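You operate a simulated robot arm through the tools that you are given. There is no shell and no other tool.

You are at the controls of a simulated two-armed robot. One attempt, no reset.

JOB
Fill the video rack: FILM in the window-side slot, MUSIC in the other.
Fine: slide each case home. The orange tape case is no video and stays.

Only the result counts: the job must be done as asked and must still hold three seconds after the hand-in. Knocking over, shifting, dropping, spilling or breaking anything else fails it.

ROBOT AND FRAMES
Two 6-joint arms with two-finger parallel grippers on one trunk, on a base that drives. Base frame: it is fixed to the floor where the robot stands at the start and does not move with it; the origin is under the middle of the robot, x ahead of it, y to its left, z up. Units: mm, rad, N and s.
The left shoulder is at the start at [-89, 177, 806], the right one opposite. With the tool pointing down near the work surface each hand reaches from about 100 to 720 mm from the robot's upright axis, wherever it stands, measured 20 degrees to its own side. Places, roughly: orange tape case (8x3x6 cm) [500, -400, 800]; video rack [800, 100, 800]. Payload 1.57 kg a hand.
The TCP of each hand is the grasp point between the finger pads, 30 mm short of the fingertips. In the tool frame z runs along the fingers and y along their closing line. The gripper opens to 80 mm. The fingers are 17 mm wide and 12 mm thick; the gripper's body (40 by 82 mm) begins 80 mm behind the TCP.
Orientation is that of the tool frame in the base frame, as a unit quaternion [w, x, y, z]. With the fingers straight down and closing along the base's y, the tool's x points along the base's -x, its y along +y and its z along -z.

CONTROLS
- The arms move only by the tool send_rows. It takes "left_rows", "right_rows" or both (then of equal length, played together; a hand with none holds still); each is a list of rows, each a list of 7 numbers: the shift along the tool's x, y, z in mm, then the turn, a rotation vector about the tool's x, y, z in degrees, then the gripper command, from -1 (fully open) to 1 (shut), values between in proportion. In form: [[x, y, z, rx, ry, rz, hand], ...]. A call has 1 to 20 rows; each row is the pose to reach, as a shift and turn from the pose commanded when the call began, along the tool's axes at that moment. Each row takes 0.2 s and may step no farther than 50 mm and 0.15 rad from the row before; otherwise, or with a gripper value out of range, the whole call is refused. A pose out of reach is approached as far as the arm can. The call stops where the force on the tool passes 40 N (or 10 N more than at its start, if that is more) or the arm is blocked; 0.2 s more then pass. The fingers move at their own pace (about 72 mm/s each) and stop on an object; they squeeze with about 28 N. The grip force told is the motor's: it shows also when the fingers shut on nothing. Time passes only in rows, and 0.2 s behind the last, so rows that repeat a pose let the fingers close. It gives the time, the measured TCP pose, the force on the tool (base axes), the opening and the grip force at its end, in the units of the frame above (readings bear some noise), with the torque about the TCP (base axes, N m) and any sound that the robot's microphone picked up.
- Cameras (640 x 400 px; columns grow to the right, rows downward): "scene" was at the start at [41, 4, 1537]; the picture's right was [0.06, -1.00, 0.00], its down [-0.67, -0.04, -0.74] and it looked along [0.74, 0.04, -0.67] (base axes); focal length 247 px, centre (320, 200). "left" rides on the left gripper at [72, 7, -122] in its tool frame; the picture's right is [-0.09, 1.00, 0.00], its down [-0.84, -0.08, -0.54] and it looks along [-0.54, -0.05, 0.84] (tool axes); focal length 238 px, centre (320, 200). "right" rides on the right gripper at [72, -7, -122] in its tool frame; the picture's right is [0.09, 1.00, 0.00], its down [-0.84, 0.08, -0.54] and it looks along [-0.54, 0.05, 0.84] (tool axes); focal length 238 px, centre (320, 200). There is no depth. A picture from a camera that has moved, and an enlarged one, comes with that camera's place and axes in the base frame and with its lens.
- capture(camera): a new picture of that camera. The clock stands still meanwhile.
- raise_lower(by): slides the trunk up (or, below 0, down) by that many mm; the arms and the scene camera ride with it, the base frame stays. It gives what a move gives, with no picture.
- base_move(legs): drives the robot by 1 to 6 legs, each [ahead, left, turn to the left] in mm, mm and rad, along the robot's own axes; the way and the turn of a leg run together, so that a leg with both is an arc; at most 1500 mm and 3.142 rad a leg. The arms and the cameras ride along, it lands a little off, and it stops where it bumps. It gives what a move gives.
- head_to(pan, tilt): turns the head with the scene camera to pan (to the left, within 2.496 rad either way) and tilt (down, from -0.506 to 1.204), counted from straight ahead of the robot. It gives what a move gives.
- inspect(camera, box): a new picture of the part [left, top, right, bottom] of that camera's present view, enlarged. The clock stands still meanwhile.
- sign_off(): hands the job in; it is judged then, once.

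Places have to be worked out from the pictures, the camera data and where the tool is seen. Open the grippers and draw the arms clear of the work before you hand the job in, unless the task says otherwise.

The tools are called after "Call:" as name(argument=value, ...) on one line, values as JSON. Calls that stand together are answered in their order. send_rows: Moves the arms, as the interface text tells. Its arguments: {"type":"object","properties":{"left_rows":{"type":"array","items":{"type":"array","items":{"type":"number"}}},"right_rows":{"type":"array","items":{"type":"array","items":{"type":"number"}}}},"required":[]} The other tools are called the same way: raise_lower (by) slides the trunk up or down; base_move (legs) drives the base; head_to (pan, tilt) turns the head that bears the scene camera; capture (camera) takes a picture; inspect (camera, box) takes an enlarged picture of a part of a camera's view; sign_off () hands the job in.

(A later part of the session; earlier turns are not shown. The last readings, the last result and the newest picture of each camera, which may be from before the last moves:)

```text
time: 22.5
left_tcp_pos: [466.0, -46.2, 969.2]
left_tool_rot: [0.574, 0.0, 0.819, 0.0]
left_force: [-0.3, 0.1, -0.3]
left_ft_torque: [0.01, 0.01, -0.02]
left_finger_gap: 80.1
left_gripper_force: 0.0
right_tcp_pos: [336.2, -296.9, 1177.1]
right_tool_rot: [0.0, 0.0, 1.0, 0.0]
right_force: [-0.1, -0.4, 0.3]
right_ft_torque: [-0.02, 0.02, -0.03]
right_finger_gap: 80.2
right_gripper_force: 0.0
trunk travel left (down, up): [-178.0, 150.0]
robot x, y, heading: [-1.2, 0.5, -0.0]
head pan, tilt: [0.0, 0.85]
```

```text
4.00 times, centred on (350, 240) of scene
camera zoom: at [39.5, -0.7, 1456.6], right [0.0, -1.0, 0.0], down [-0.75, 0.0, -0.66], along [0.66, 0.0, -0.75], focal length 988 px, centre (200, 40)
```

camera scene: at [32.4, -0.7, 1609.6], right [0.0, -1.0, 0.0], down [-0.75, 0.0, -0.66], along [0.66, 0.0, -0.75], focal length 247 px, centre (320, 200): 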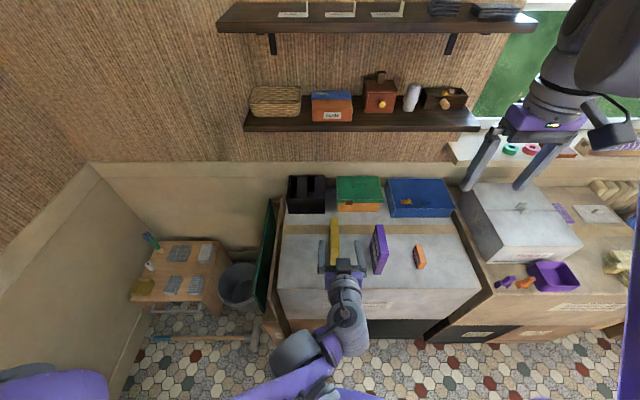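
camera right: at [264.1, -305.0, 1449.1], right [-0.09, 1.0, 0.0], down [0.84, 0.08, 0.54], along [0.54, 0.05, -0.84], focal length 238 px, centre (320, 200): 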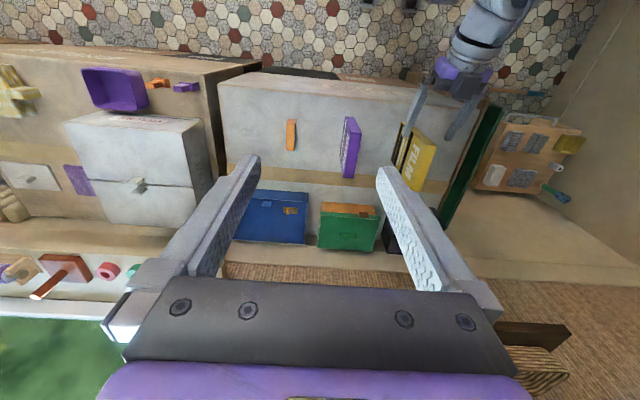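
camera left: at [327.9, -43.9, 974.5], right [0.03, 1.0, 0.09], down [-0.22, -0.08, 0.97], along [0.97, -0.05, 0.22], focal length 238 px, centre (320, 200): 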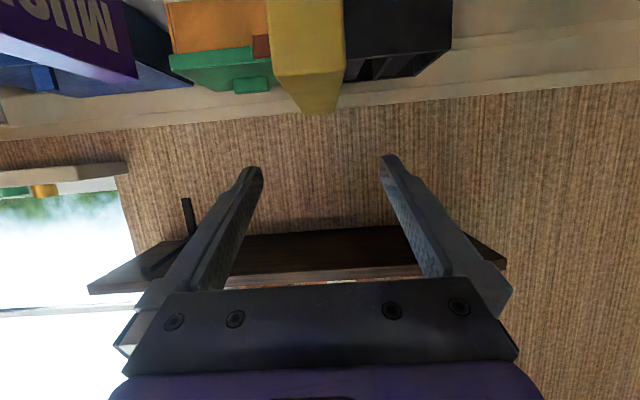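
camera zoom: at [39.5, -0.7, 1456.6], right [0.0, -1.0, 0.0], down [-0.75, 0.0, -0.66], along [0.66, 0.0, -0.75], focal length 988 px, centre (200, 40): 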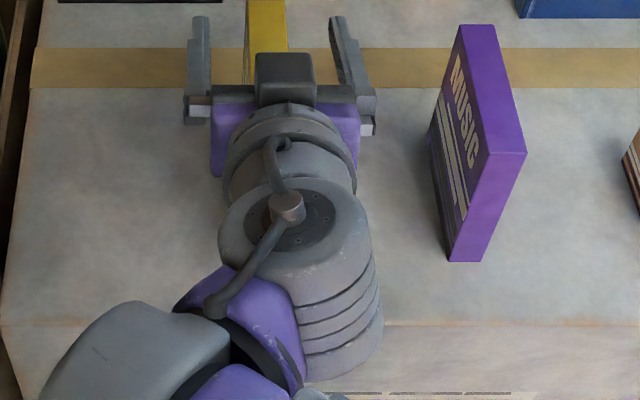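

Trunk is lowered; the hand is straddling FILM's top at z≈969. I descend 68 mm to the grasp height.

Call:
send_rows(left_rows=[[21.3, -0.5, 7.8, 0, 0, 0, -1], [42.6, -0.5, 15.5, 0, 0, 0, -1], [63.9, -0.5, 23.3, 0, 0, 0, -1], [63.9, -0.5, 23.3, 0, 0, 0, -1]])

Call:
inspect(camera="scene", box=[270, 170, 430, 270])

Call:
capture(camera="right")

```text
time: 23.5
left_tcp_pos: [467.1, -45.5, 901.5]
left_tool_rot: [0.574, 0.0, 0.819, 0.0]
left_force: [0.8, -0.2, -0.3]
left_ft_torque: [-0.02, -0.02, 0.01]
left_finger_gap: 80.1
left_gripper_force: 0.1
right_tcp_pos: [335.6, -297.5, 1176.2]
right_tool_rot: [0.0, 0.0, 1.0, 0.0]
right_force: [0.0, 0.0, 0.4]
right_ft_torque: [0.01, -0.03, -0.02]
right_finger_gap: 79.9
right_gripper_force: 0.0
trunk travel left (down, up): [-178.0, 150.0]
robot x, y, heading: [-1.1, -1.2, 0.001]
head pan, tilt: [0.0, 0.85]
```

```text
4.00 times, centred on (350, 220) of scene
camera zoom: at [39.1, -0.6, 1456.6], right [0.0, -1.0, 0.0], down [-0.75, 0.0, -0.66], along [0.66, 0.0, -0.75], focal length 988 px, centre (200, 120)
```

zoom: 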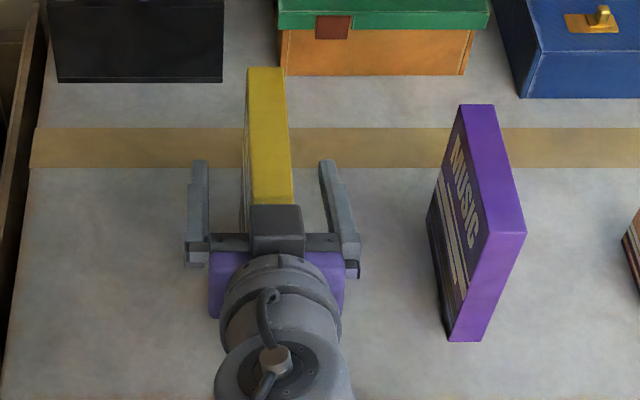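

```text
taken
camera right: at [264.3, -304.2, 1298.8], right [-0.09, 1.0, 0.0], down [0.84, 0.08, 0.54], along [0.54, 0.05, -0.84], focal length 238 px, centre (320, 200)
```

right: 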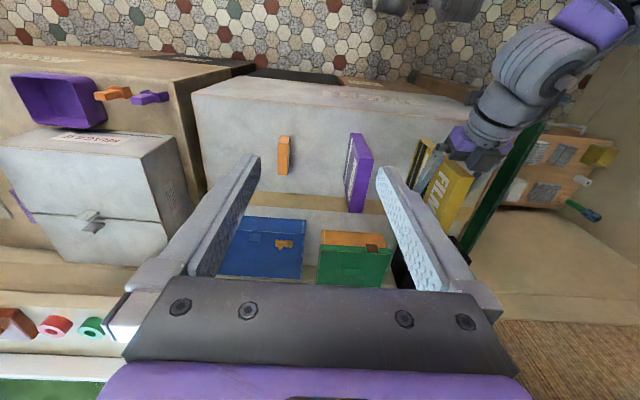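

The hand is centred on FILM within about 1–2 mm. I close the gripper.

Call:
send_rows(left_rows=[[0, 0, 0, 0, 0, 0, 1], [0, 0, 0, 0, 0, 0, 1], [0, 0, 0, 0, 0, 0, 1], [0, 0, 0, 0, 0, 0, 1], [0, 0, 0, 0, 0, 0, 1]])

Call:
inspect(camera="scene", box=[270, 170, 430, 270])

```text
time: 24.7
left_tcp_pos: [465.6, -46.8, 900.5]
left_tool_rot: [0.573, 0.0, 0.819, 0.0]
left_force: [0.3, -1.8, -0.2]
left_ft_torque: [-0.06, 0.02, -0.01]
left_finger_gap: 26.5
left_gripper_force: 28.2
right_tcp_pos: [335.6, -298.2, 1176.0]
right_tool_rot: [0.0, 0.0, 1.0, 0.0]
right_force: [-0.4, -0.2, -0.3]
right_ft_torque: [0.0, 0.0, 0.0]
right_finger_gap: 79.8
right_gripper_force: 0.0
trunk travel left (down, up): [-178.0, 150.0]
robot x, y, heading: [5.1, 0.3, 0.001]
head pan, tilt: [0.0, 0.85]
```

```text
4.00 times, centred on (350, 220) of scene
camera zoom: at [39.3, -0.8, 1456.5], right [0.0, -1.0, 0.0], down [-0.75, 0.0, -0.66], along [0.66, 0.0, -0.75], focal length 988 px, centre (200, 120)
```

zoom: 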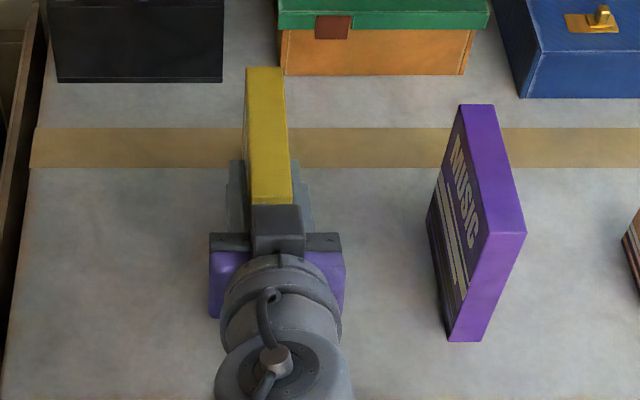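

FILM is gripped (opening 26.5 mm, 28 N). I lift it straight up by 135 mm and check that it hangs square.

Call:
send_rows(left_rows=[[-18.8, 0, -6.8, 0, 0, 0, 1], [-47, 0, -17.1, 0, 0, 0, 1], [-75.2, 0, -27.4, 0, 0, 0, 1], [-103.4, 0, -37.6, 0, 0, 0, 1], [-126.9, 0, -46.2, 0, 0, 0, 1], [-126.9, 0, -46.2, 0, 0, 0, 1]])

Call:
capture(camera="scene")

Call:
capture(camera="right")

```text
time: 26.1
left_tcp_pos: [466.1, -46.7, 1034.3]
left_tool_rot: [0.574, 0.001, 0.819, 0.0]
left_force: [0.0, -0.4, -2.5]
left_ft_torque: [-0.03, 0.0, 0.01]
left_finger_gap: 26.8
left_gripper_force: 27.9
right_tcp_pos: [336.5, -298.3, 1177.0]
right_tool_rot: [0.001, -0.001, 1.0, 0.0]
right_force: [-0.2, -0.8, -0.5]
right_ft_torque: [-0.01, 0.01, 0.02]
right_finger_gap: 79.9
right_gripper_force: 0.1
trunk travel left (down, up): [-178.0, 150.0]
robot x, y, heading: [-3.5, 2.6, -0.002]
head pan, tilt: [0.0, 0.85]
```

```text
taken
camera scene: at [39.6, -0.7, 1456.5], right [0.0, -1.0, 0.0], down [-0.75, 0.0, -0.66], along [0.66, 0.0, -0.75], focal length 247 px, centre (320, 200)
```

scene: 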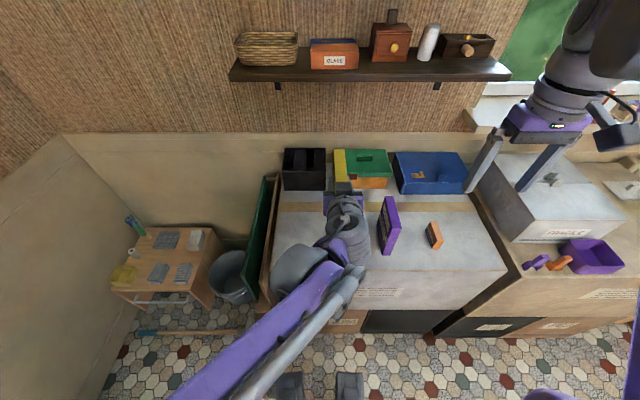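

```text
taken
camera right: at [264.7, -304.4, 1298.7], right [-0.09, 1.0, 0.0], down [0.84, 0.08, 0.54], along [0.54, 0.05, -0.84], focal length 238 px, centre (320, 200)
```

right: 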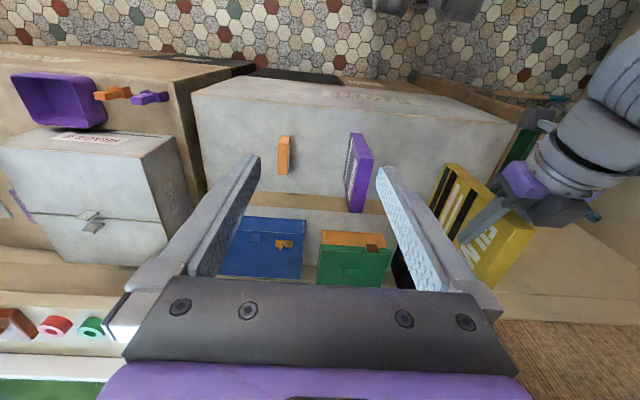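

The case weighs about 0.25 kg and hangs well. I carry it to a spot just in front of the window-side slot, keeping its bottom about 30 mm above the rim.

Call:
send_rows(left_rows=[[-6, 22, 15, 0, 0, 0, 1], [-14, 44, 40, 0, 0, 0, 1], [-24, 62, 68, 0, 0, 0, 1], [-37, 76, 104, 0, 0, 0, 1], [-50, 85, 140, 0, 0, 0, 1], [-63, 85, 175, 0, 0, 0, 1], [-76.6, 85, 210.6, 0, 0, 0, 1], [-76.6, 85, 210.6, 0, 0, 0, 1]])

Call:
capture(camera="scene")

Call:
inspect(camera="scene", box=[270, 130, 370, 193])

Call:
capture(camera="left")

```text
time: 27.9
left_tcp_pos: [688.8, 38.0, 1036.8]
left_tool_rot: [0.574, -0.001, 0.819, 0.0]
left_force: [-0.4, -0.3, -1.4]
left_ft_torque: [-0.04, 0.01, 0.03]
left_finger_gap: 27.0
left_gripper_force: 28.0
right_tcp_pos: [335.1, -298.4, 1176.8]
right_tool_rot: [0.001, -0.001, 1.0, 0.0]
right_force: [-0.2, -0.2, -0.6]
right_ft_torque: [0.01, 0.01, 0.0]
right_finger_gap: 79.8
right_gripper_force: 0.0
trunk travel left (down, up): [-178.0, 150.0]
robot x, y, heading: [0.6, -3.6, -0.002]
head pan, tilt: [0.0, 0.85]
```

```text
taken
camera scene: at [38.7, -0.6, 1456.6], right [0.0, -1.0, 0.0], down [-0.75, 0.0, -0.66], along [0.66, 0.0, -0.75], focal length 247 px, centre (320, 200)
```

scene: 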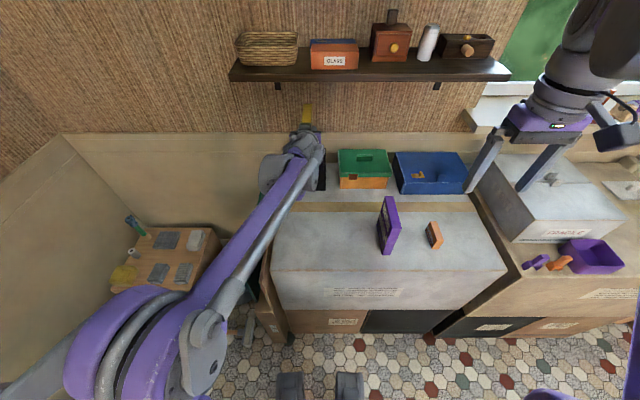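

```text
6.35 times, centred on (320, 162) of scene
camera zoom: at [38.7, -0.6, 1456.6], right [0.0, -1.0, 0.0], down [-0.75, 0.0, -0.66], along [0.66, 0.0, -0.75], focal length 1568 px, centre (320, 444)
```

zoom: 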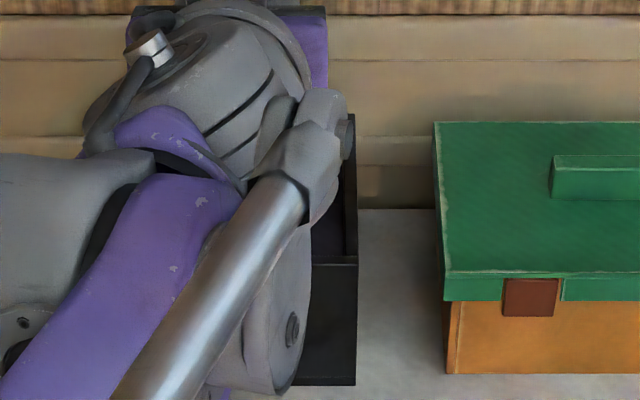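

```text
taken
camera left: at [548.6, 43.2, 1008.9], right [0.03, 1.0, 0.09], down [-0.22, -0.08, 0.97], along [0.97, -0.05, 0.22], focal length 238 px, centre (320, 200)
```

left: 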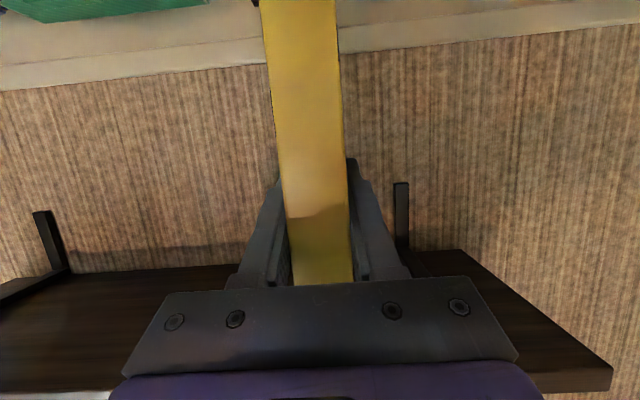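

The left arm hides the slot from the scene camera, so I bring the right hand (empty, open) to the right-front side of the rack to use its wrist camera as an observer.

Call:
send_rows(right_rows=[[-27.8, 20.4, 20.7, -0.94, -2.59, -3.93, -1], [-55.6, 40.8, 41.4, -1.88, -5.18, -7.85, -1], [-83.4, 61.2, 62.1, -2.83, -7.76, -11.78, -1], [-111.2, 81.6, 82.8, -3.77, -10.35, -15.7, -1], [-139, 102, 103.5, -4.71, -12.94, -19.63, -1], [-166.8, 122.4, 124.2, -5.65, -15.53, -23.55, -1], [-194.6, 142.8, 144.9, -6.59, -18.12, -27.48, -1], [-222.4, 163.2, 165.6, -7.54, -20.7, -31.4, -1], [-250.2, 183.6, 186.3, -8.48, -23.29, -35.33, -1], [-278, 204, 207, -9.42, -25.88, -39.25, -1], [-278, 204, 207, -9.42, -25.88, -39.25, -1]])

Call:
capture(camera="right")

Call:
capture(camera="scene")

```text
time: 30.3
left_tcp_pos: [688.5, 37.1, 1034.8]
left_tool_rot: [0.574, 0.0, 0.819, 0.0]
left_force: [-0.1, 0.0, -1.3]
left_ft_torque: [0.0, 0.04, 0.0]
left_finger_gap: 26.9
left_gripper_force: 27.8
right_tcp_pos: [614.7, -91.4, 971.1]
right_tool_rot: [0.22, -0.334, 0.913, 0.08]
right_force: [-0.3, -0.5, -0.4]
right_ft_torque: [-0.03, 0.0, 0.02]
right_finger_gap: 80.3
right_gripper_force: 0.0
trunk travel left (down, up): [-178.0, 150.0]
robot x, y, heading: [0.6, -1.0, -0.002]
head pan, tilt: [0.0, 0.85]
```

```text
taken
camera right: at [528.0, -173.7, 1047.5], right [-0.7, 0.71, -0.04], down [0.33, 0.38, 0.86], along [0.63, 0.59, -0.5], focal length 238 px, centre (320, 200)
```

right: 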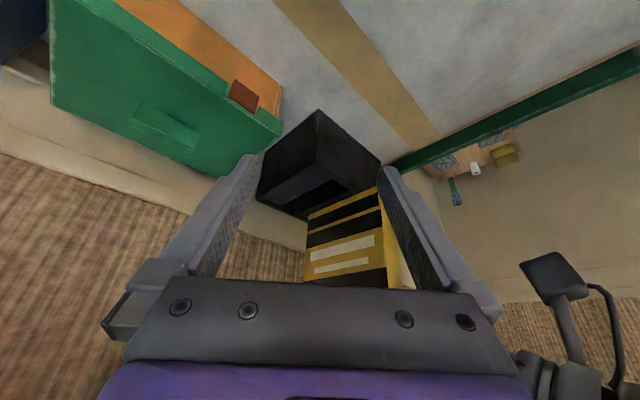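

```text
taken
camera scene: at [39.0, -0.8, 1456.6], right [0.0, -1.0, 0.0], down [-0.75, 0.0, -0.66], along [0.66, 0.0, -0.75], focal length 247 px, centre (320, 200)
```

scene: 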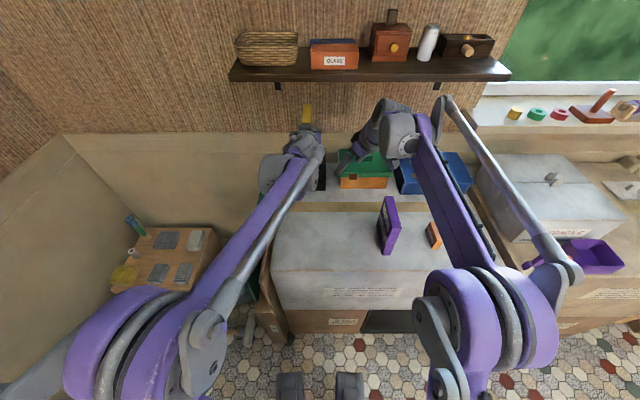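

The right camera sees the rack mouth and the case's lower part together. I zoom in.

Call:
inspect(camera="right", box=[240, 100, 416, 210])

Call:
inspect(camera="right", box=[256, 150, 384, 230])

```text
3.64 times, centred on (328, 155) of right
camera zoom: at [528.0, -173.7, 1047.5], right [-0.7, 0.71, -0.04], down [0.33, 0.38, 0.86], along [0.63, 0.59, -0.5], focal length 867 px, centre (291, 364)
```

zoom: 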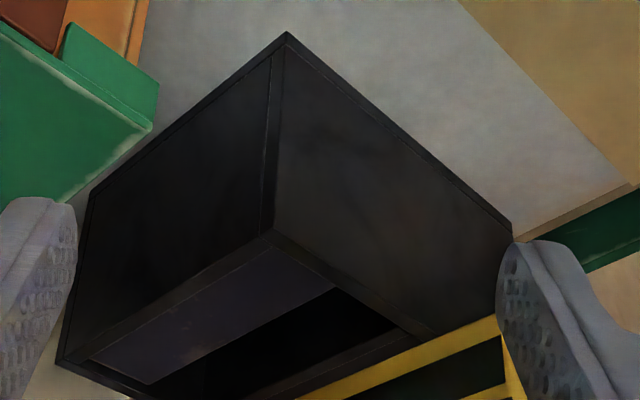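

```text
5.00 times, centred on (320, 190) of right
camera zoom: at [528.0, -173.7, 1047.5], right [-0.7, 0.71, -0.04], down [0.33, 0.38, 0.86], along [0.63, 0.59, -0.5], focal length 1192 px, centre (320, 250)
```

zoom: 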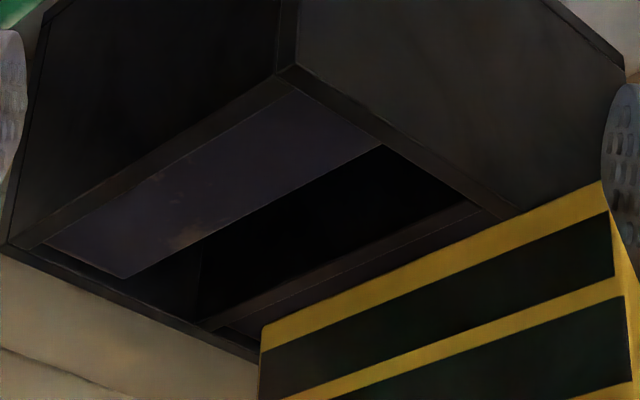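

Camera and pose estimates agree within a few mm. I move FILM forward so it is right above the window-side gap (TCP x≈753), still about 30 mm above the rim, and look again.

Call:
send_rows(left_rows=[[-7.4, 0.3, 20.2, 0, 0, 0, 1], [-14.7, 0.6, 40.5, 0, 0, 0, 1], [-22.1, 0.6, 60.7, 0, 0, 0, 1], [-22.1, 0.6, 60.7, 0, 0, 0, 1], [-22.1, 0.6, 60.7, 0, 0, 0, 1]])

Call:
capture(camera="right")

Call:
inspect(camera="right", box=[256, 140, 384, 220])

```text
time: 31.5
left_tcp_pos: [753.0, 39.1, 1034.6]
left_tool_rot: [0.574, 0.001, 0.819, -0.001]
left_force: [0.3, 0.5, -2.1]
left_ft_torque: [-0.02, 0.01, 0.02]
left_finger_gap: 26.5
left_gripper_force: 27.7
right_tcp_pos: [614.2, -92.0, 971.3]
right_tool_rot: [0.219, -0.332, 0.914, 0.08]
right_force: [0.7, -0.4, 0.4]
right_ft_torque: [0.0, 0.02, -0.02]
right_finger_gap: 80.1
right_gripper_force: 0.1
trunk travel left (down, up): [-178.0, 150.0]
robot x, y, heading: [-0.9, 2.1, 0.005]
head pan, tilt: [0.0, 0.85]
```

```text
taken
camera right: at [528.3, -173.9, 1047.5], right [-0.7, 0.71, -0.04], down [0.33, 0.38, 0.86], along [0.63, 0.59, -0.5], focal length 238 px, centre (320, 200)
```

right: 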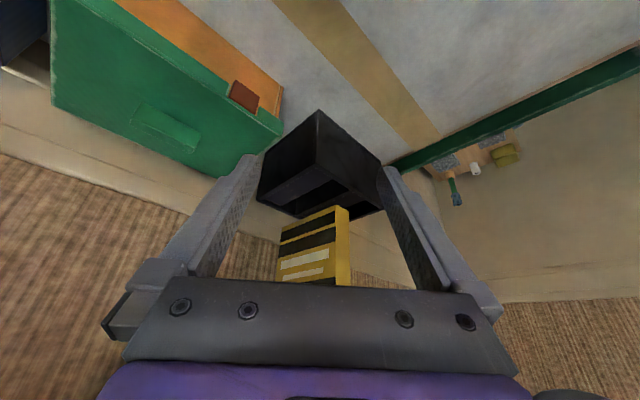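

```text
5.00 times, centred on (320, 180) of right
camera zoom: at [528.3, -173.9, 1047.5], right [-0.7, 0.71, -0.04], down [0.33, 0.38, 0.86], along [0.63, 0.59, -0.5], focal length 1192 px, centre (320, 300)
```

zoom: 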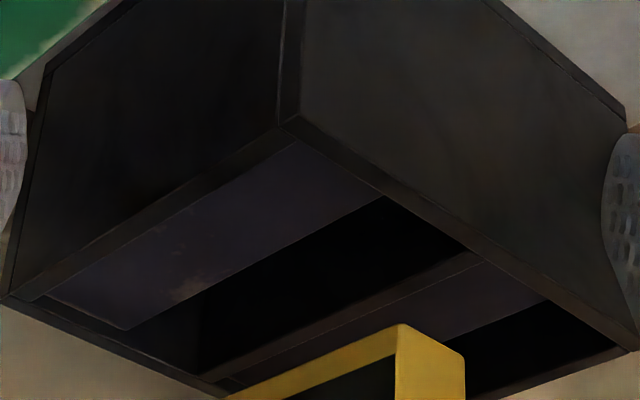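

Case and gap line up within about 1 mm in y, and the case is about centred along the slot in x. I lower FILM 25 mm so its bottom is just above the rim and compare again.

Call:
send_rows(left_rows=[[8, 0, 2.9, 0, 0, 0, 1], [16, 0, 5.7, 0, 0, 0, 1], [23.5, 0, 8.5, 0, 0, 0, 1], [23.5, 0, 8.5, 0, 0, 0, 1]])

Call:
inspect(camera="right", box=[256, 140, 384, 220])

Call:
inspect(camera="right", box=[240, 170, 368, 250])

```text
time: 32.5
left_tcp_pos: [754.7, 39.6, 1009.9]
left_tool_rot: [0.574, 0.0, 0.819, 0.0]
left_force: [-0.2, -0.7, -2.0]
left_ft_torque: [-0.02, 0.04, 0.0]
left_finger_gap: 26.6
left_gripper_force: 27.7
right_tcp_pos: [614.7, -91.6, 971.0]
right_tool_rot: [0.219, -0.333, 0.914, 0.08]
right_force: [-0.8, 0.5, 0.1]
right_ft_torque: [-0.02, -0.01, -0.02]
right_finger_gap: 80.1
right_gripper_force: 0.0
trunk travel left (down, up): [-178.0, 150.0]
robot x, y, heading: [-0.2, -1.4, 0.002]
head pan, tilt: [0.0, 0.85]
```

```text
5.00 times, centred on (320, 180) of right
camera zoom: at [528.1, -173.9, 1047.6], right [-0.7, 0.71, -0.04], down [0.33, 0.38, 0.86], along [0.63, 0.59, -0.5], focal length 1192 px, centre (320, 300)
```

zoom: 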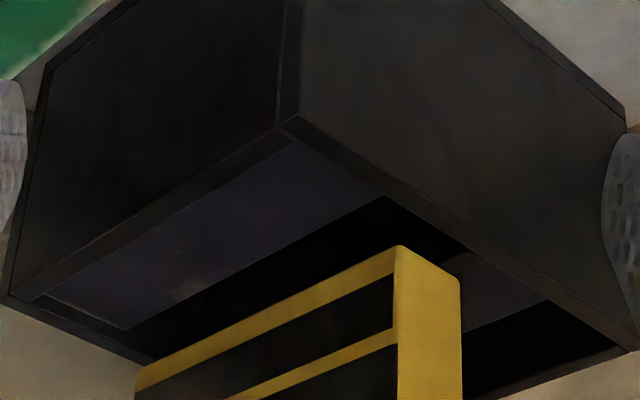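

```text
5.00 times, centred on (304, 210) of right
camera zoom: at [528.1, -173.9, 1047.6], right [-0.7, 0.71, -0.04], down [0.33, 0.38, 0.86], along [0.63, 0.59, -0.5], focal length 1192 px, centre (400, 150)
```

zoom: 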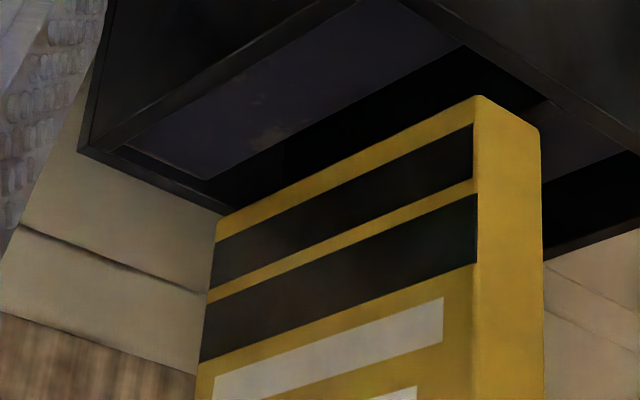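

The case looks pitched about 1.5° (far end low) relative to the rim. I zoom in harder on the corners to measure that and the slot length precisely.

Call:
inspect(camera="right", box=[306, 160, 362, 195])

Call:
inspect(camera="right", box=[254, 190, 310, 225])

Call:
inspect(camera="right", box=[330, 175, 386, 210])

```text
11.43 times, centred on (334, 178) of right
camera zoom: at [528.1, -173.9, 1047.6], right [-0.7, 0.71, -0.04], down [0.33, 0.38, 0.86], along [0.63, 0.59, -0.5], focal length 2724 px, centre (160, 457)
```

zoom: 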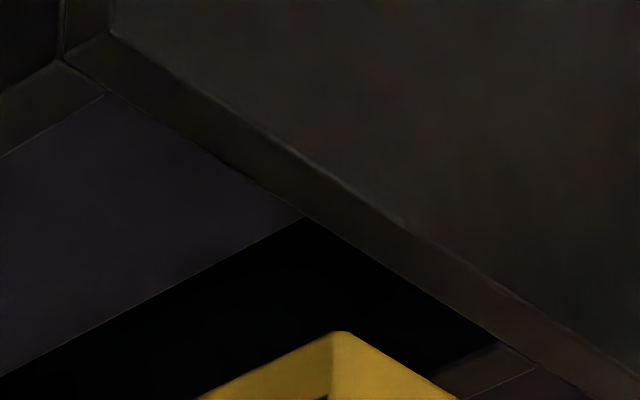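

```text
11.43 times, centred on (282, 208) of right
camera zoom: at [528.1, -173.9, 1047.6], right [-0.7, 0.71, -0.04], down [0.33, 0.38, 0.86], along [0.63, 0.59, -0.5], focal length 2724 px, centre (754, 114)
```

zoom: 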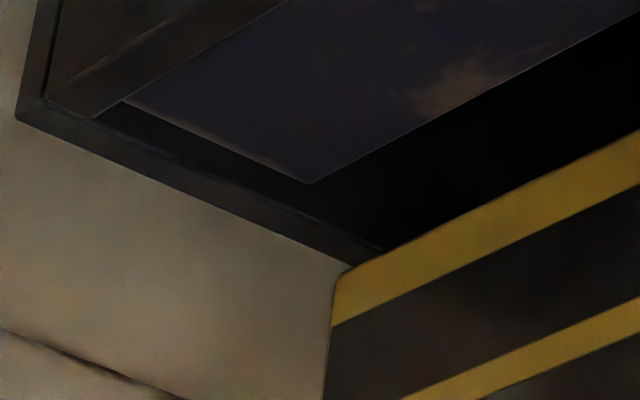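

```text
11.43 times, centred on (358, 192) of right
camera zoom: at [528.1, -173.9, 1047.6], right [-0.7, 0.71, -0.04], down [0.33, 0.38, 0.86], along [0.63, 0.59, -0.5], focal length 2724 px, centre (-114, 286)
```

zoom: 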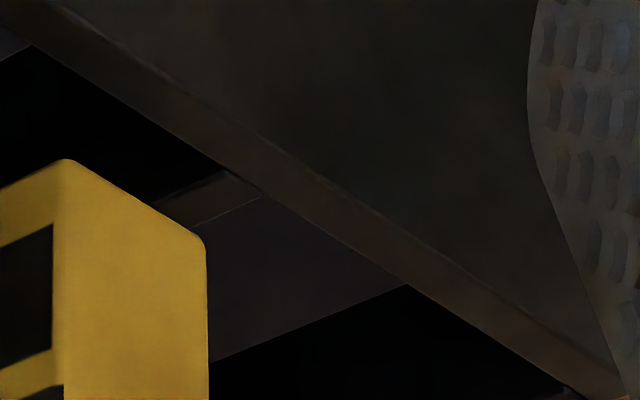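

Measured in the right camera: slot runs x≈710–832, the case bottom x≈710–826 with no real pitch, and its bottom is about 11 mm above the rim. I shift +3.4 mm in x and lower 8 mm, then compare edges again.

Call:
send_rows(left_rows=[[2.1, 0, 2, 0, 0, 0, 1], [4.2, 0, 4, 0, 0, 0, 1], [6.36, 0, 5.93, 0, 0, 0, 1], [6.36, 0, 5.93, 0, 0, 0, 1]])

Call:
inspect(camera="right", box=[316, 165, 372, 200])

Call:
inspect(camera="right", box=[254, 190, 310, 225])

```text
time: 33.5
left_tcp_pos: [757.9, 38.6, 1002.4]
left_tool_rot: [0.574, 0.0, 0.819, 0.0]
left_force: [0.3, -0.4, -2.1]
left_ft_torque: [0.0, 0.0, -0.03]
left_finger_gap: 26.8
left_gripper_force: 28.4
right_tcp_pos: [615.4, -92.5, 971.2]
right_tool_rot: [0.22, -0.331, 0.914, 0.08]
right_force: [-0.1, 0.5, 0.4]
right_ft_torque: [0.02, -0.02, -0.02]
right_finger_gap: 80.4
right_gripper_force: 0.0
trunk travel left (down, up): [-178.0, 150.0]
robot x, y, heading: [1.6, 1.1, 0.002]
head pan, tilt: [0.0, 0.85]
```

```text
11.43 times, centred on (344, 182) of right
camera zoom: at [528.2, -173.9, 1047.6], right [-0.7, 0.71, -0.04], down [0.33, 0.38, 0.86], along [0.63, 0.59, -0.5], focal length 2724 px, centre (46, 400)
```

zoom: 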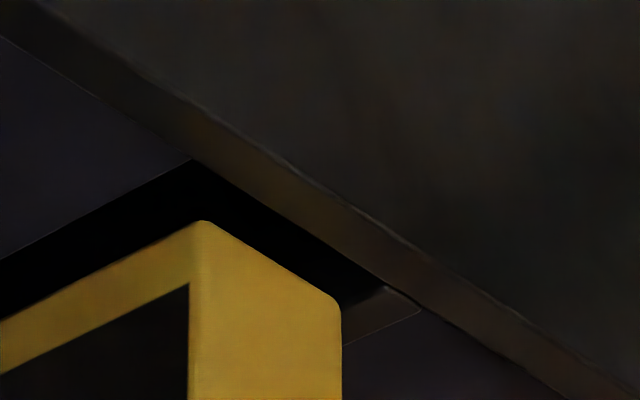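

```text
11.43 times, centred on (282, 208) of right
camera zoom: at [528.2, -173.9, 1047.6], right [-0.7, 0.71, -0.04], down [0.33, 0.38, 0.86], along [0.63, 0.59, -0.5], focal length 2724 px, centre (754, 114)
```

zoom: 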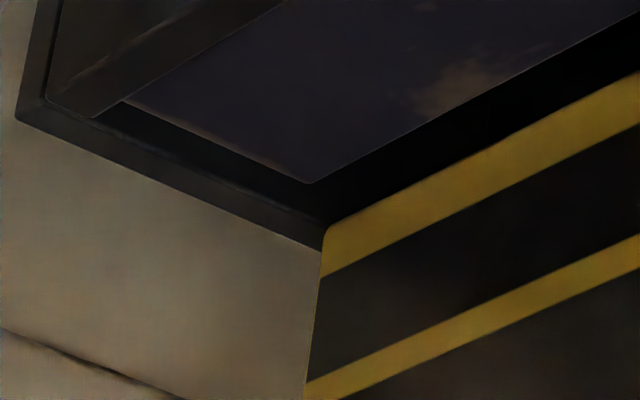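

Edge comparison shows FILM is now only about 0.5 mm above the rim, ~3 mm too far back and ~0.7 mm too far toward +y. I correct that, then lower 10 mm in small steps and watch the force.

Call:
send_rows(left_rows=[[1.09, -0.7, -3.0, 0, 0, 0, 1], [1.09, -0.7, -3.0, 0, 0, 0, 1], [2.97, -0.7, -2.32, 0, 0, 0, 1], [4.85, -0.7, -1.63, 0, 0, 0, 1], [6.73, -0.7, -0.95, 0, 0, 0, 1], [6.73, -0.7, -0.95, 0, 0, 0, 1]])

Call:
inspect(camera="right", box=[254, 155, 382, 235])

```text
time: 34.9
left_tcp_pos: [755.5, 37.0, 997.7]
left_tool_rot: [0.573, 0.0, 0.82, 0.0]
left_force: [1.0, 0.2, -2.9]
left_ft_torque: [-0.01, 0.0, -0.03]
left_finger_gap: 26.9
left_gripper_force: 27.3
right_tcp_pos: [615.1, -91.5, 969.7]
right_tool_rot: [0.219, -0.333, 0.914, 0.081]
right_force: [0.2, 0.2, 0.4]
right_ft_torque: [0.01, -0.03, 0.02]
right_finger_gap: 80.0
right_gripper_force: 0.1
trunk travel left (down, up): [-178.0, 150.0]
robot x, y, heading: [1.9, 1.1, 0.002]
head pan, tilt: [0.0, 0.85]
```

```text
5.00 times, centred on (318, 195) of right
camera zoom: at [528.2, -173.9, 1047.6], right [-0.7, 0.71, -0.04], down [0.33, 0.38, 0.86], along [0.63, 0.59, -0.5], focal length 1192 px, centre (330, 225)
```

zoom: 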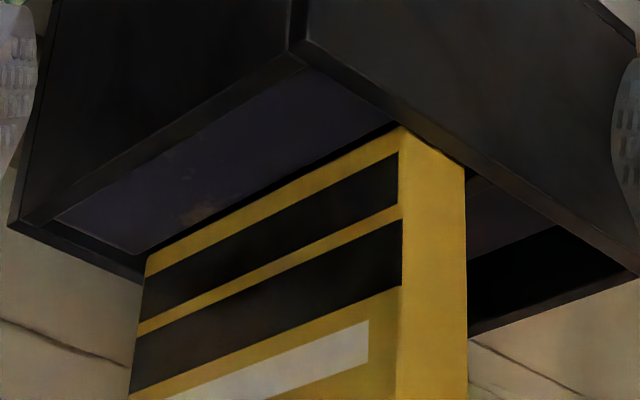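

No contact force (only the weight) and the bottom edge is slipping behind the front rim, i.e. entering. I continue down 15 mm in small steps.

Call:
send_rows(left_rows=[[2.8, 0, 1.03, 0, 0, 0, 1], [5.6, 0, 2.05, 0, 0, 0, 1], [8.5, 0, 3.08, 0, 0, 0, 1], [11.3, 0, 4.1, 0, 0, 0, 1], [14.1, 0, 5.13, 0, 0, 0, 1], [14.1, 0, 5.13, 0, 0, 0, 1]])

Call:
inspect(camera="right", box=[254, 155, 382, 235])

Call:
inspect(camera="right", box=[316, 165, 372, 200])

```text
time: 36.3
left_tcp_pos: [753.9, 38.7, 982.4]
left_tool_rot: [0.574, 0.0, 0.819, 0.0]
left_force: [0.6, 0.0, -2.1]
left_ft_torque: [-0.03, 0.03, -0.04]
left_finger_gap: 26.8
left_gripper_force: 27.9
right_tcp_pos: [615.4, -93.0, 971.1]
right_tool_rot: [0.219, -0.333, 0.914, 0.08]
right_force: [0.2, -0.2, -0.3]
right_ft_torque: [-0.05, 0.02, -0.02]
right_finger_gap: 79.9
right_gripper_force: 0.0
trunk travel left (down, up): [-178.0, 150.0]
robot x, y, heading: [-0.0, -0.1, 0.002]
head pan, tilt: [0.0, 0.85]
```

```text
5.00 times, centred on (318, 195) of right
camera zoom: at [528.2, -173.9, 1047.6], right [-0.7, 0.71, -0.04], down [0.33, 0.38, 0.86], along [0.63, 0.59, -0.5], focal length 1192 px, centre (330, 225)
```

zoom: 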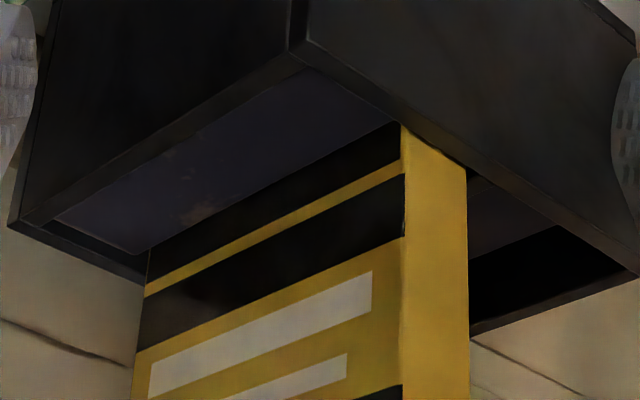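

```text
11.43 times, centred on (344, 182) of right
camera zoom: at [528.2, -173.9, 1047.6], right [-0.7, 0.71, -0.04], down [0.33, 0.38, 0.86], along [0.63, 0.59, -0.5], focal length 2724 px, centre (46, 400)
```

zoom: 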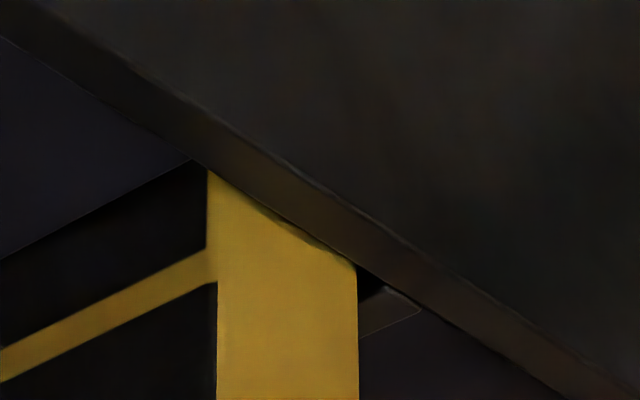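

FILM is inside the slot about 20 mm with no side load. I continue down 60 mm in 4 mm steps.

Call:
send_rows(left_rows=[[3.8, 0, 1.4, 0, 0, 0, 1], [7.5, 0, 2.7, 0, 0, 0, 1], [11.3, 0, 4.1, 0, 0, 0, 1], [15, 0, 5.5, 0, 0, 0, 1], [18.8, 0, 6.8, 0, 0, 0, 1], [22.6, 0, 8.2, 0, 0, 0, 1], [26.3, 0, 9.6, 0, 0, 0, 1], [30.1, 0, 10.9, 0, 0, 0, 1], [33.8, 0, 12.3, 0, 0, 0, 1], [37.6, 0, 13.7, 0, 0, 0, 1], [41.4, 0, 15, 0, 0, 0, 1], [45.1, 0, 16.4, 0, 0, 0, 1], [48.9, 0, 17.8, 0, 0, 0, 1], [52.6, 0, 19.2, 0, 0, 0, 1], [56.4, 0, 20.5, 0, 0, 0, 1], [56.4, 0, 20.5, 0, 0, 0, 1]])

Call:
capture(camera="right")

Call:
inspect(camera="right", box=[254, 155, 382, 235])

```text
time: 39.7
left_tcp_pos: [754.2, 37.0, 922.0]
left_tool_rot: [0.574, 0.001, 0.819, -0.001]
left_force: [-0.2, 0.9, -1.9]
left_ft_torque: [-0.03, 0.04, -0.06]
left_finger_gap: 26.9
left_gripper_force: 27.8
right_tcp_pos: [615.1, -91.6, 970.9]
right_tool_rot: [0.219, -0.333, 0.914, 0.08]
right_force: [0.0, -0.2, -0.1]
right_ft_torque: [0.02, -0.02, 0.0]
right_finger_gap: 80.0
right_gripper_force: 0.0
trunk travel left (down, up): [-178.0, 150.0]
robot x, y, heading: [-1.2, -0.4, -0.002]
head pan, tilt: [0.0, 0.85]
```

```text
taken
camera right: at [528.2, -173.9, 1047.6], right [-0.7, 0.71, -0.04], down [0.33, 0.38, 0.86], along [0.63, 0.59, -0.5], focal length 238 px, centre (320, 200)
```

right: 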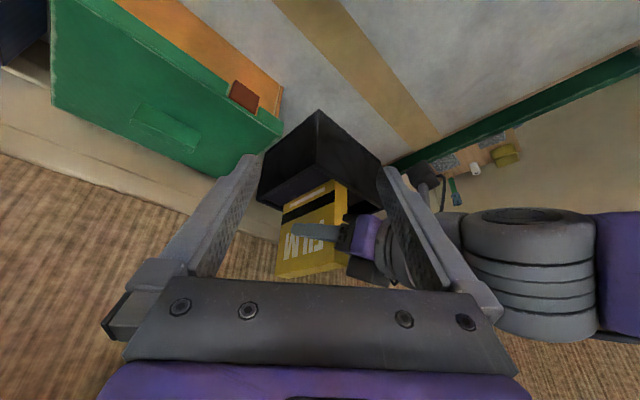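

```text
5.00 times, centred on (318, 195) of right
camera zoom: at [528.2, -173.9, 1047.6], right [-0.7, 0.71, -0.04], down [0.33, 0.38, 0.86], along [0.63, 0.59, -0.5], focal length 1192 px, centre (330, 225)
```

zoom: 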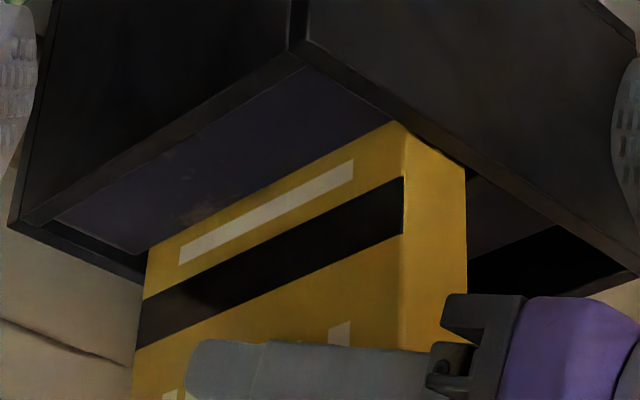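

Still no contact; the bottom should be about 10–15 mm above the rack's floor. I go down 12 mm in 1.5 mm steps and read the force.

Call:
send_rows(left_rows=[[1.4, 0, 0.5, 0, 0, 0, 1], [2.8, 0, 1, 0, 0, 0, 1], [4.2, 0, 1.5, 0, 0, 0, 1], [5.6, 0, 2.05, 0, 0, 0, 1], [7.05, 0, 2.6, 0, 0, 0, 1], [8.5, 0, 3.1, 0, 0, 0, 1], [9.9, 0, 3.6, 0, 0, 0, 1], [11.3, 0, 4.1, 0, 0, 0, 1]])

```text
time: 41.5
left_tcp_pos: [754.7, 38.3, 909.8]
left_tool_rot: [0.574, 0.0, 0.819, 0.0]
left_force: [-0.4, -0.6, -2.1]
left_ft_torque: [0.0, 0.03, 0.0]
left_finger_gap: 26.6
left_gripper_force: 27.8
right_tcp_pos: [614.5, -92.2, 971.4]
right_tool_rot: [0.22, -0.332, 0.914, 0.079]
right_force: [0.2, 0.0, -0.3]
right_ft_torque: [-0.02, 0.01, 0.01]
right_finger_gap: 79.9
right_gripper_force: 0.0
trunk travel left (down, up): [-178.0, 150.0]
robot x, y, heading: [-4.0, -0.3, -0.003]
head pan, tilt: [0.0, 0.85]
```

No contact yet (bottom about 9 mm above table level). I continue in 1 mm steps.

Call:
send_rows(left_rows=[[0.94, 0, 0.34, 0, 0, 0, 1], [1.88, 0, 0.68, 0, 0, 0, 1], [2.82, 0, 1.03, 0, 0, 0, 1], [2.82, 0, 1.03, 0, 0, 0, 1]])

```text
time: 42.5
left_tcp_pos: [752.2, 38.7, 909.2]
left_tool_rot: [0.575, 0.001, 0.818, 0.0]
left_force: [6.4, -0.1, 25.0]
left_ft_torque: [0.0, 0.32, -0.05]
left_finger_gap: 27.2
left_gripper_force: 28.3
right_tcp_pos: [613.6, -92.6, 972.4]
right_tool_rot: [0.22, -0.332, 0.914, 0.08]
right_force: [-1.2, 0.0, 0.3]
right_ft_torque: [-0.01, -0.03, 0.05]
right_finger_gap: 79.8
right_gripper_force: 0.1
trunk travel left (down, up): [-178.0, 150.0]
robot x, y, heading: [1.2, 1.3, -0.001]
head pan, tilt: [0.0, 0.85]
```

FILM is on the rack floor (25 N upward at the bottom). I relieve the push by 2 mm and open the gripper in place.

Call:
send_rows(left_rows=[[-0.94, 0, -0.34, 0, 0, 0, 1], [-1.88, 0, -0.68, 0, 0, 0, 1], [-1.88, 0, -0.68, 0, 0, 0, 1]])

Call:
inspect(camera="right", box=[254, 155, 382, 235])

```text
time: 43.3
left_tcp_pos: [753.0, 38.7, 908.6]
left_tool_rot: [0.574, 0.0, 0.819, 0.0]
left_force: [-0.5, 0.1, 6.6]
left_ft_torque: [-0.05, 0.61, -0.01]
left_finger_gap: 27.0
left_gripper_force: 28.3
right_tcp_pos: [613.6, -92.2, 971.4]
right_tool_rot: [0.22, -0.332, 0.914, 0.081]
right_force: [-0.7, 0.0, 0.4]
right_ft_torque: [0.01, -0.02, 0.03]
right_finger_gap: 79.6
right_gripper_force: 0.1
trunk travel left (down, up): [-178.0, 150.0]
robot x, y, heading: [1.7, 0.2, -0.001]
head pan, tilt: [0.0, 0.85]
```

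```text
5.00 times, centred on (318, 195) of right
camera zoom: at [527.3, -174.0, 1047.9], right [-0.7, 0.71, -0.04], down [0.33, 0.38, 0.86], along [0.63, 0.59, -0.5], focal length 1192 px, centre (330, 225)
```

zoom: 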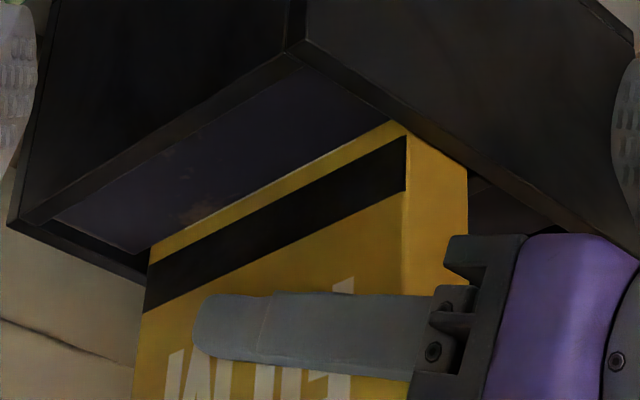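

Only 6.6 N residual. Now open the gripper.

Call:
send_rows(left_rows=[[0, 0, 0, 0, 0, 0, 0.2], [0, 0, 0, 0, 0, 0, 0], [0, 0, 0, 0, 0, 0, -0.5], [0, 0, 0, 0, 0, 0, -0.7], [0, 0, 0, 0, 0, 0, -0.7]])

Call:
capture(camera="right")

Call:
inspect(camera="right", box=[254, 155, 382, 235])

```text
time: 44.5
left_tcp_pos: [753.3, 38.2, 909.8]
left_tool_rot: [0.573, 0.001, 0.819, 0.0]
left_force: [-0.1, -0.6, 0.0]
left_ft_torque: [0.03, 0.0, -0.02]
left_finger_gap: 68.0
left_gripper_force: 0.0
right_tcp_pos: [615.6, -91.9, 969.9]
right_tool_rot: [0.219, -0.332, 0.914, 0.08]
right_force: [0.2, 0.4, 0.0]
right_ft_torque: [0.01, 0.01, 0.01]
right_finger_gap: 80.3
right_gripper_force: 0.1
trunk travel left (down, up): [-178.0, 150.0]
robot x, y, heading: [4.3, 1.4, 0.004]
head pan, tilt: [0.0, 0.85]
```

```text
taken
camera right: at [528.0, -173.9, 1047.7], right [-0.7, 0.71, -0.04], down [0.33, 0.38, 0.86], along [0.63, 0.59, -0.5], focal length 238 px, centre (320, 200)
```

right: 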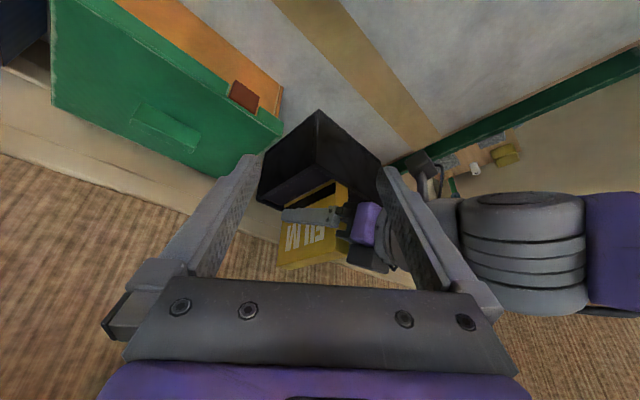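

```text
5.00 times, centred on (318, 195) of right
camera zoom: at [528.0, -173.9, 1047.7], right [-0.7, 0.71, -0.04], down [0.33, 0.38, 0.86], along [0.63, 0.59, -0.5], focal length 1192 px, centre (330, 225)
```

zoom: 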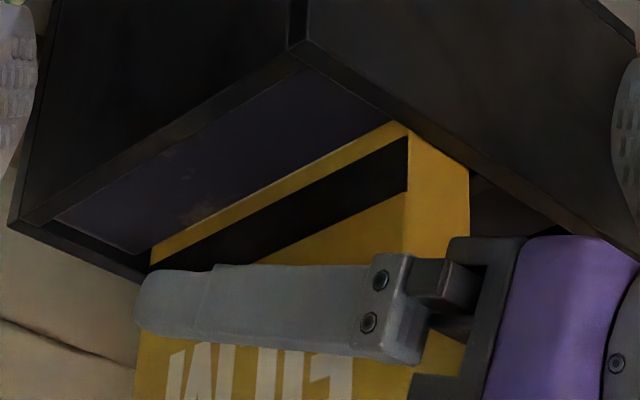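

FILM stands released in the window-side slot. I withdraw the left hand straight back.

Call:
send_rows(left_rows=[[6.8, 0, -18.8, 0, 0, 0, -0.7], [17.1, 0, -47, 0, 0, 0, -0.7], [29.1, 0, -79.9, 0, 0, 0, -0.7], [41, 0, -112.8, 0, 0, 0, -0.7], [51.3, 0, -141, 0, 0, 0, -0.7], [51.3, 0, -141, 0, 0, 0, -0.7]])

Call:
capture(camera="right")

Call:
capture(camera="scene")

```text
time: 45.9
left_tcp_pos: [604.3, 37.3, 909.5]
left_tool_rot: [0.574, 0.0, 0.819, 0.0]
left_force: [-0.3, 0.1, -0.4]
left_ft_torque: [0.0, 0.0, 0.05]
left_finger_gap: 68.0
left_gripper_force: 0.0
right_tcp_pos: [614.4, -92.3, 971.4]
right_tool_rot: [0.22, -0.333, 0.913, 0.08]
right_force: [0.3, -0.1, 0.3]
right_ft_torque: [0.0, 0.0, 0.01]
right_finger_gap: 79.7
right_gripper_force: 0.0
trunk travel left (down, up): [-178.0, 150.0]
robot x, y, heading: [0.1, 1.3, -0.001]
head pan, tilt: [0.0, 0.85]
```

```text
taken
camera right: at [528.3, -174.0, 1047.5], right [-0.7, 0.71, -0.04], down [0.33, 0.38, 0.86], along [0.63, 0.59, -0.5], focal length 238 px, centre (320, 200)
```

right: 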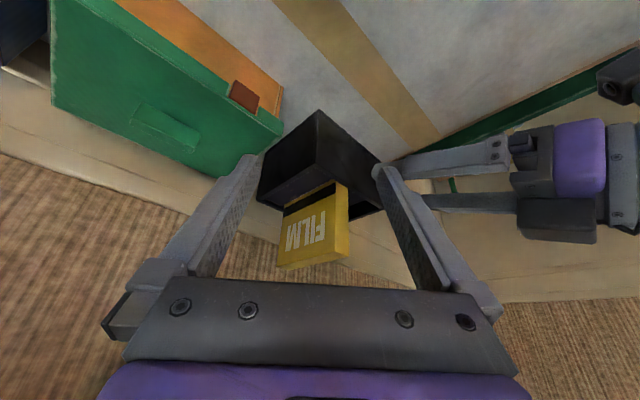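

```text
taken
camera scene: at [39.8, -0.8, 1456.5], right [0.0, -1.0, 0.0], down [-0.75, 0.0, -0.66], along [0.66, 0.0, -0.75], focal length 247 px, centre (320, 200)
```

scene: 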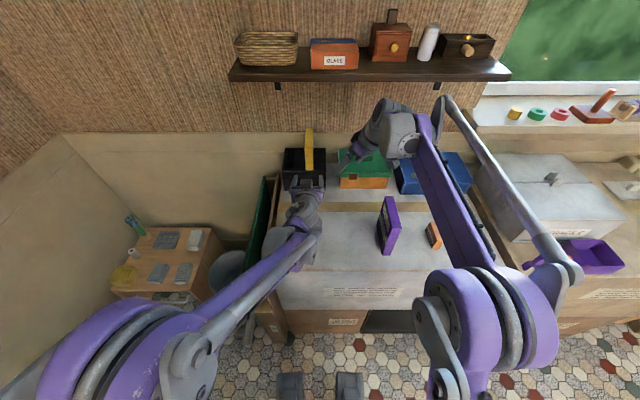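

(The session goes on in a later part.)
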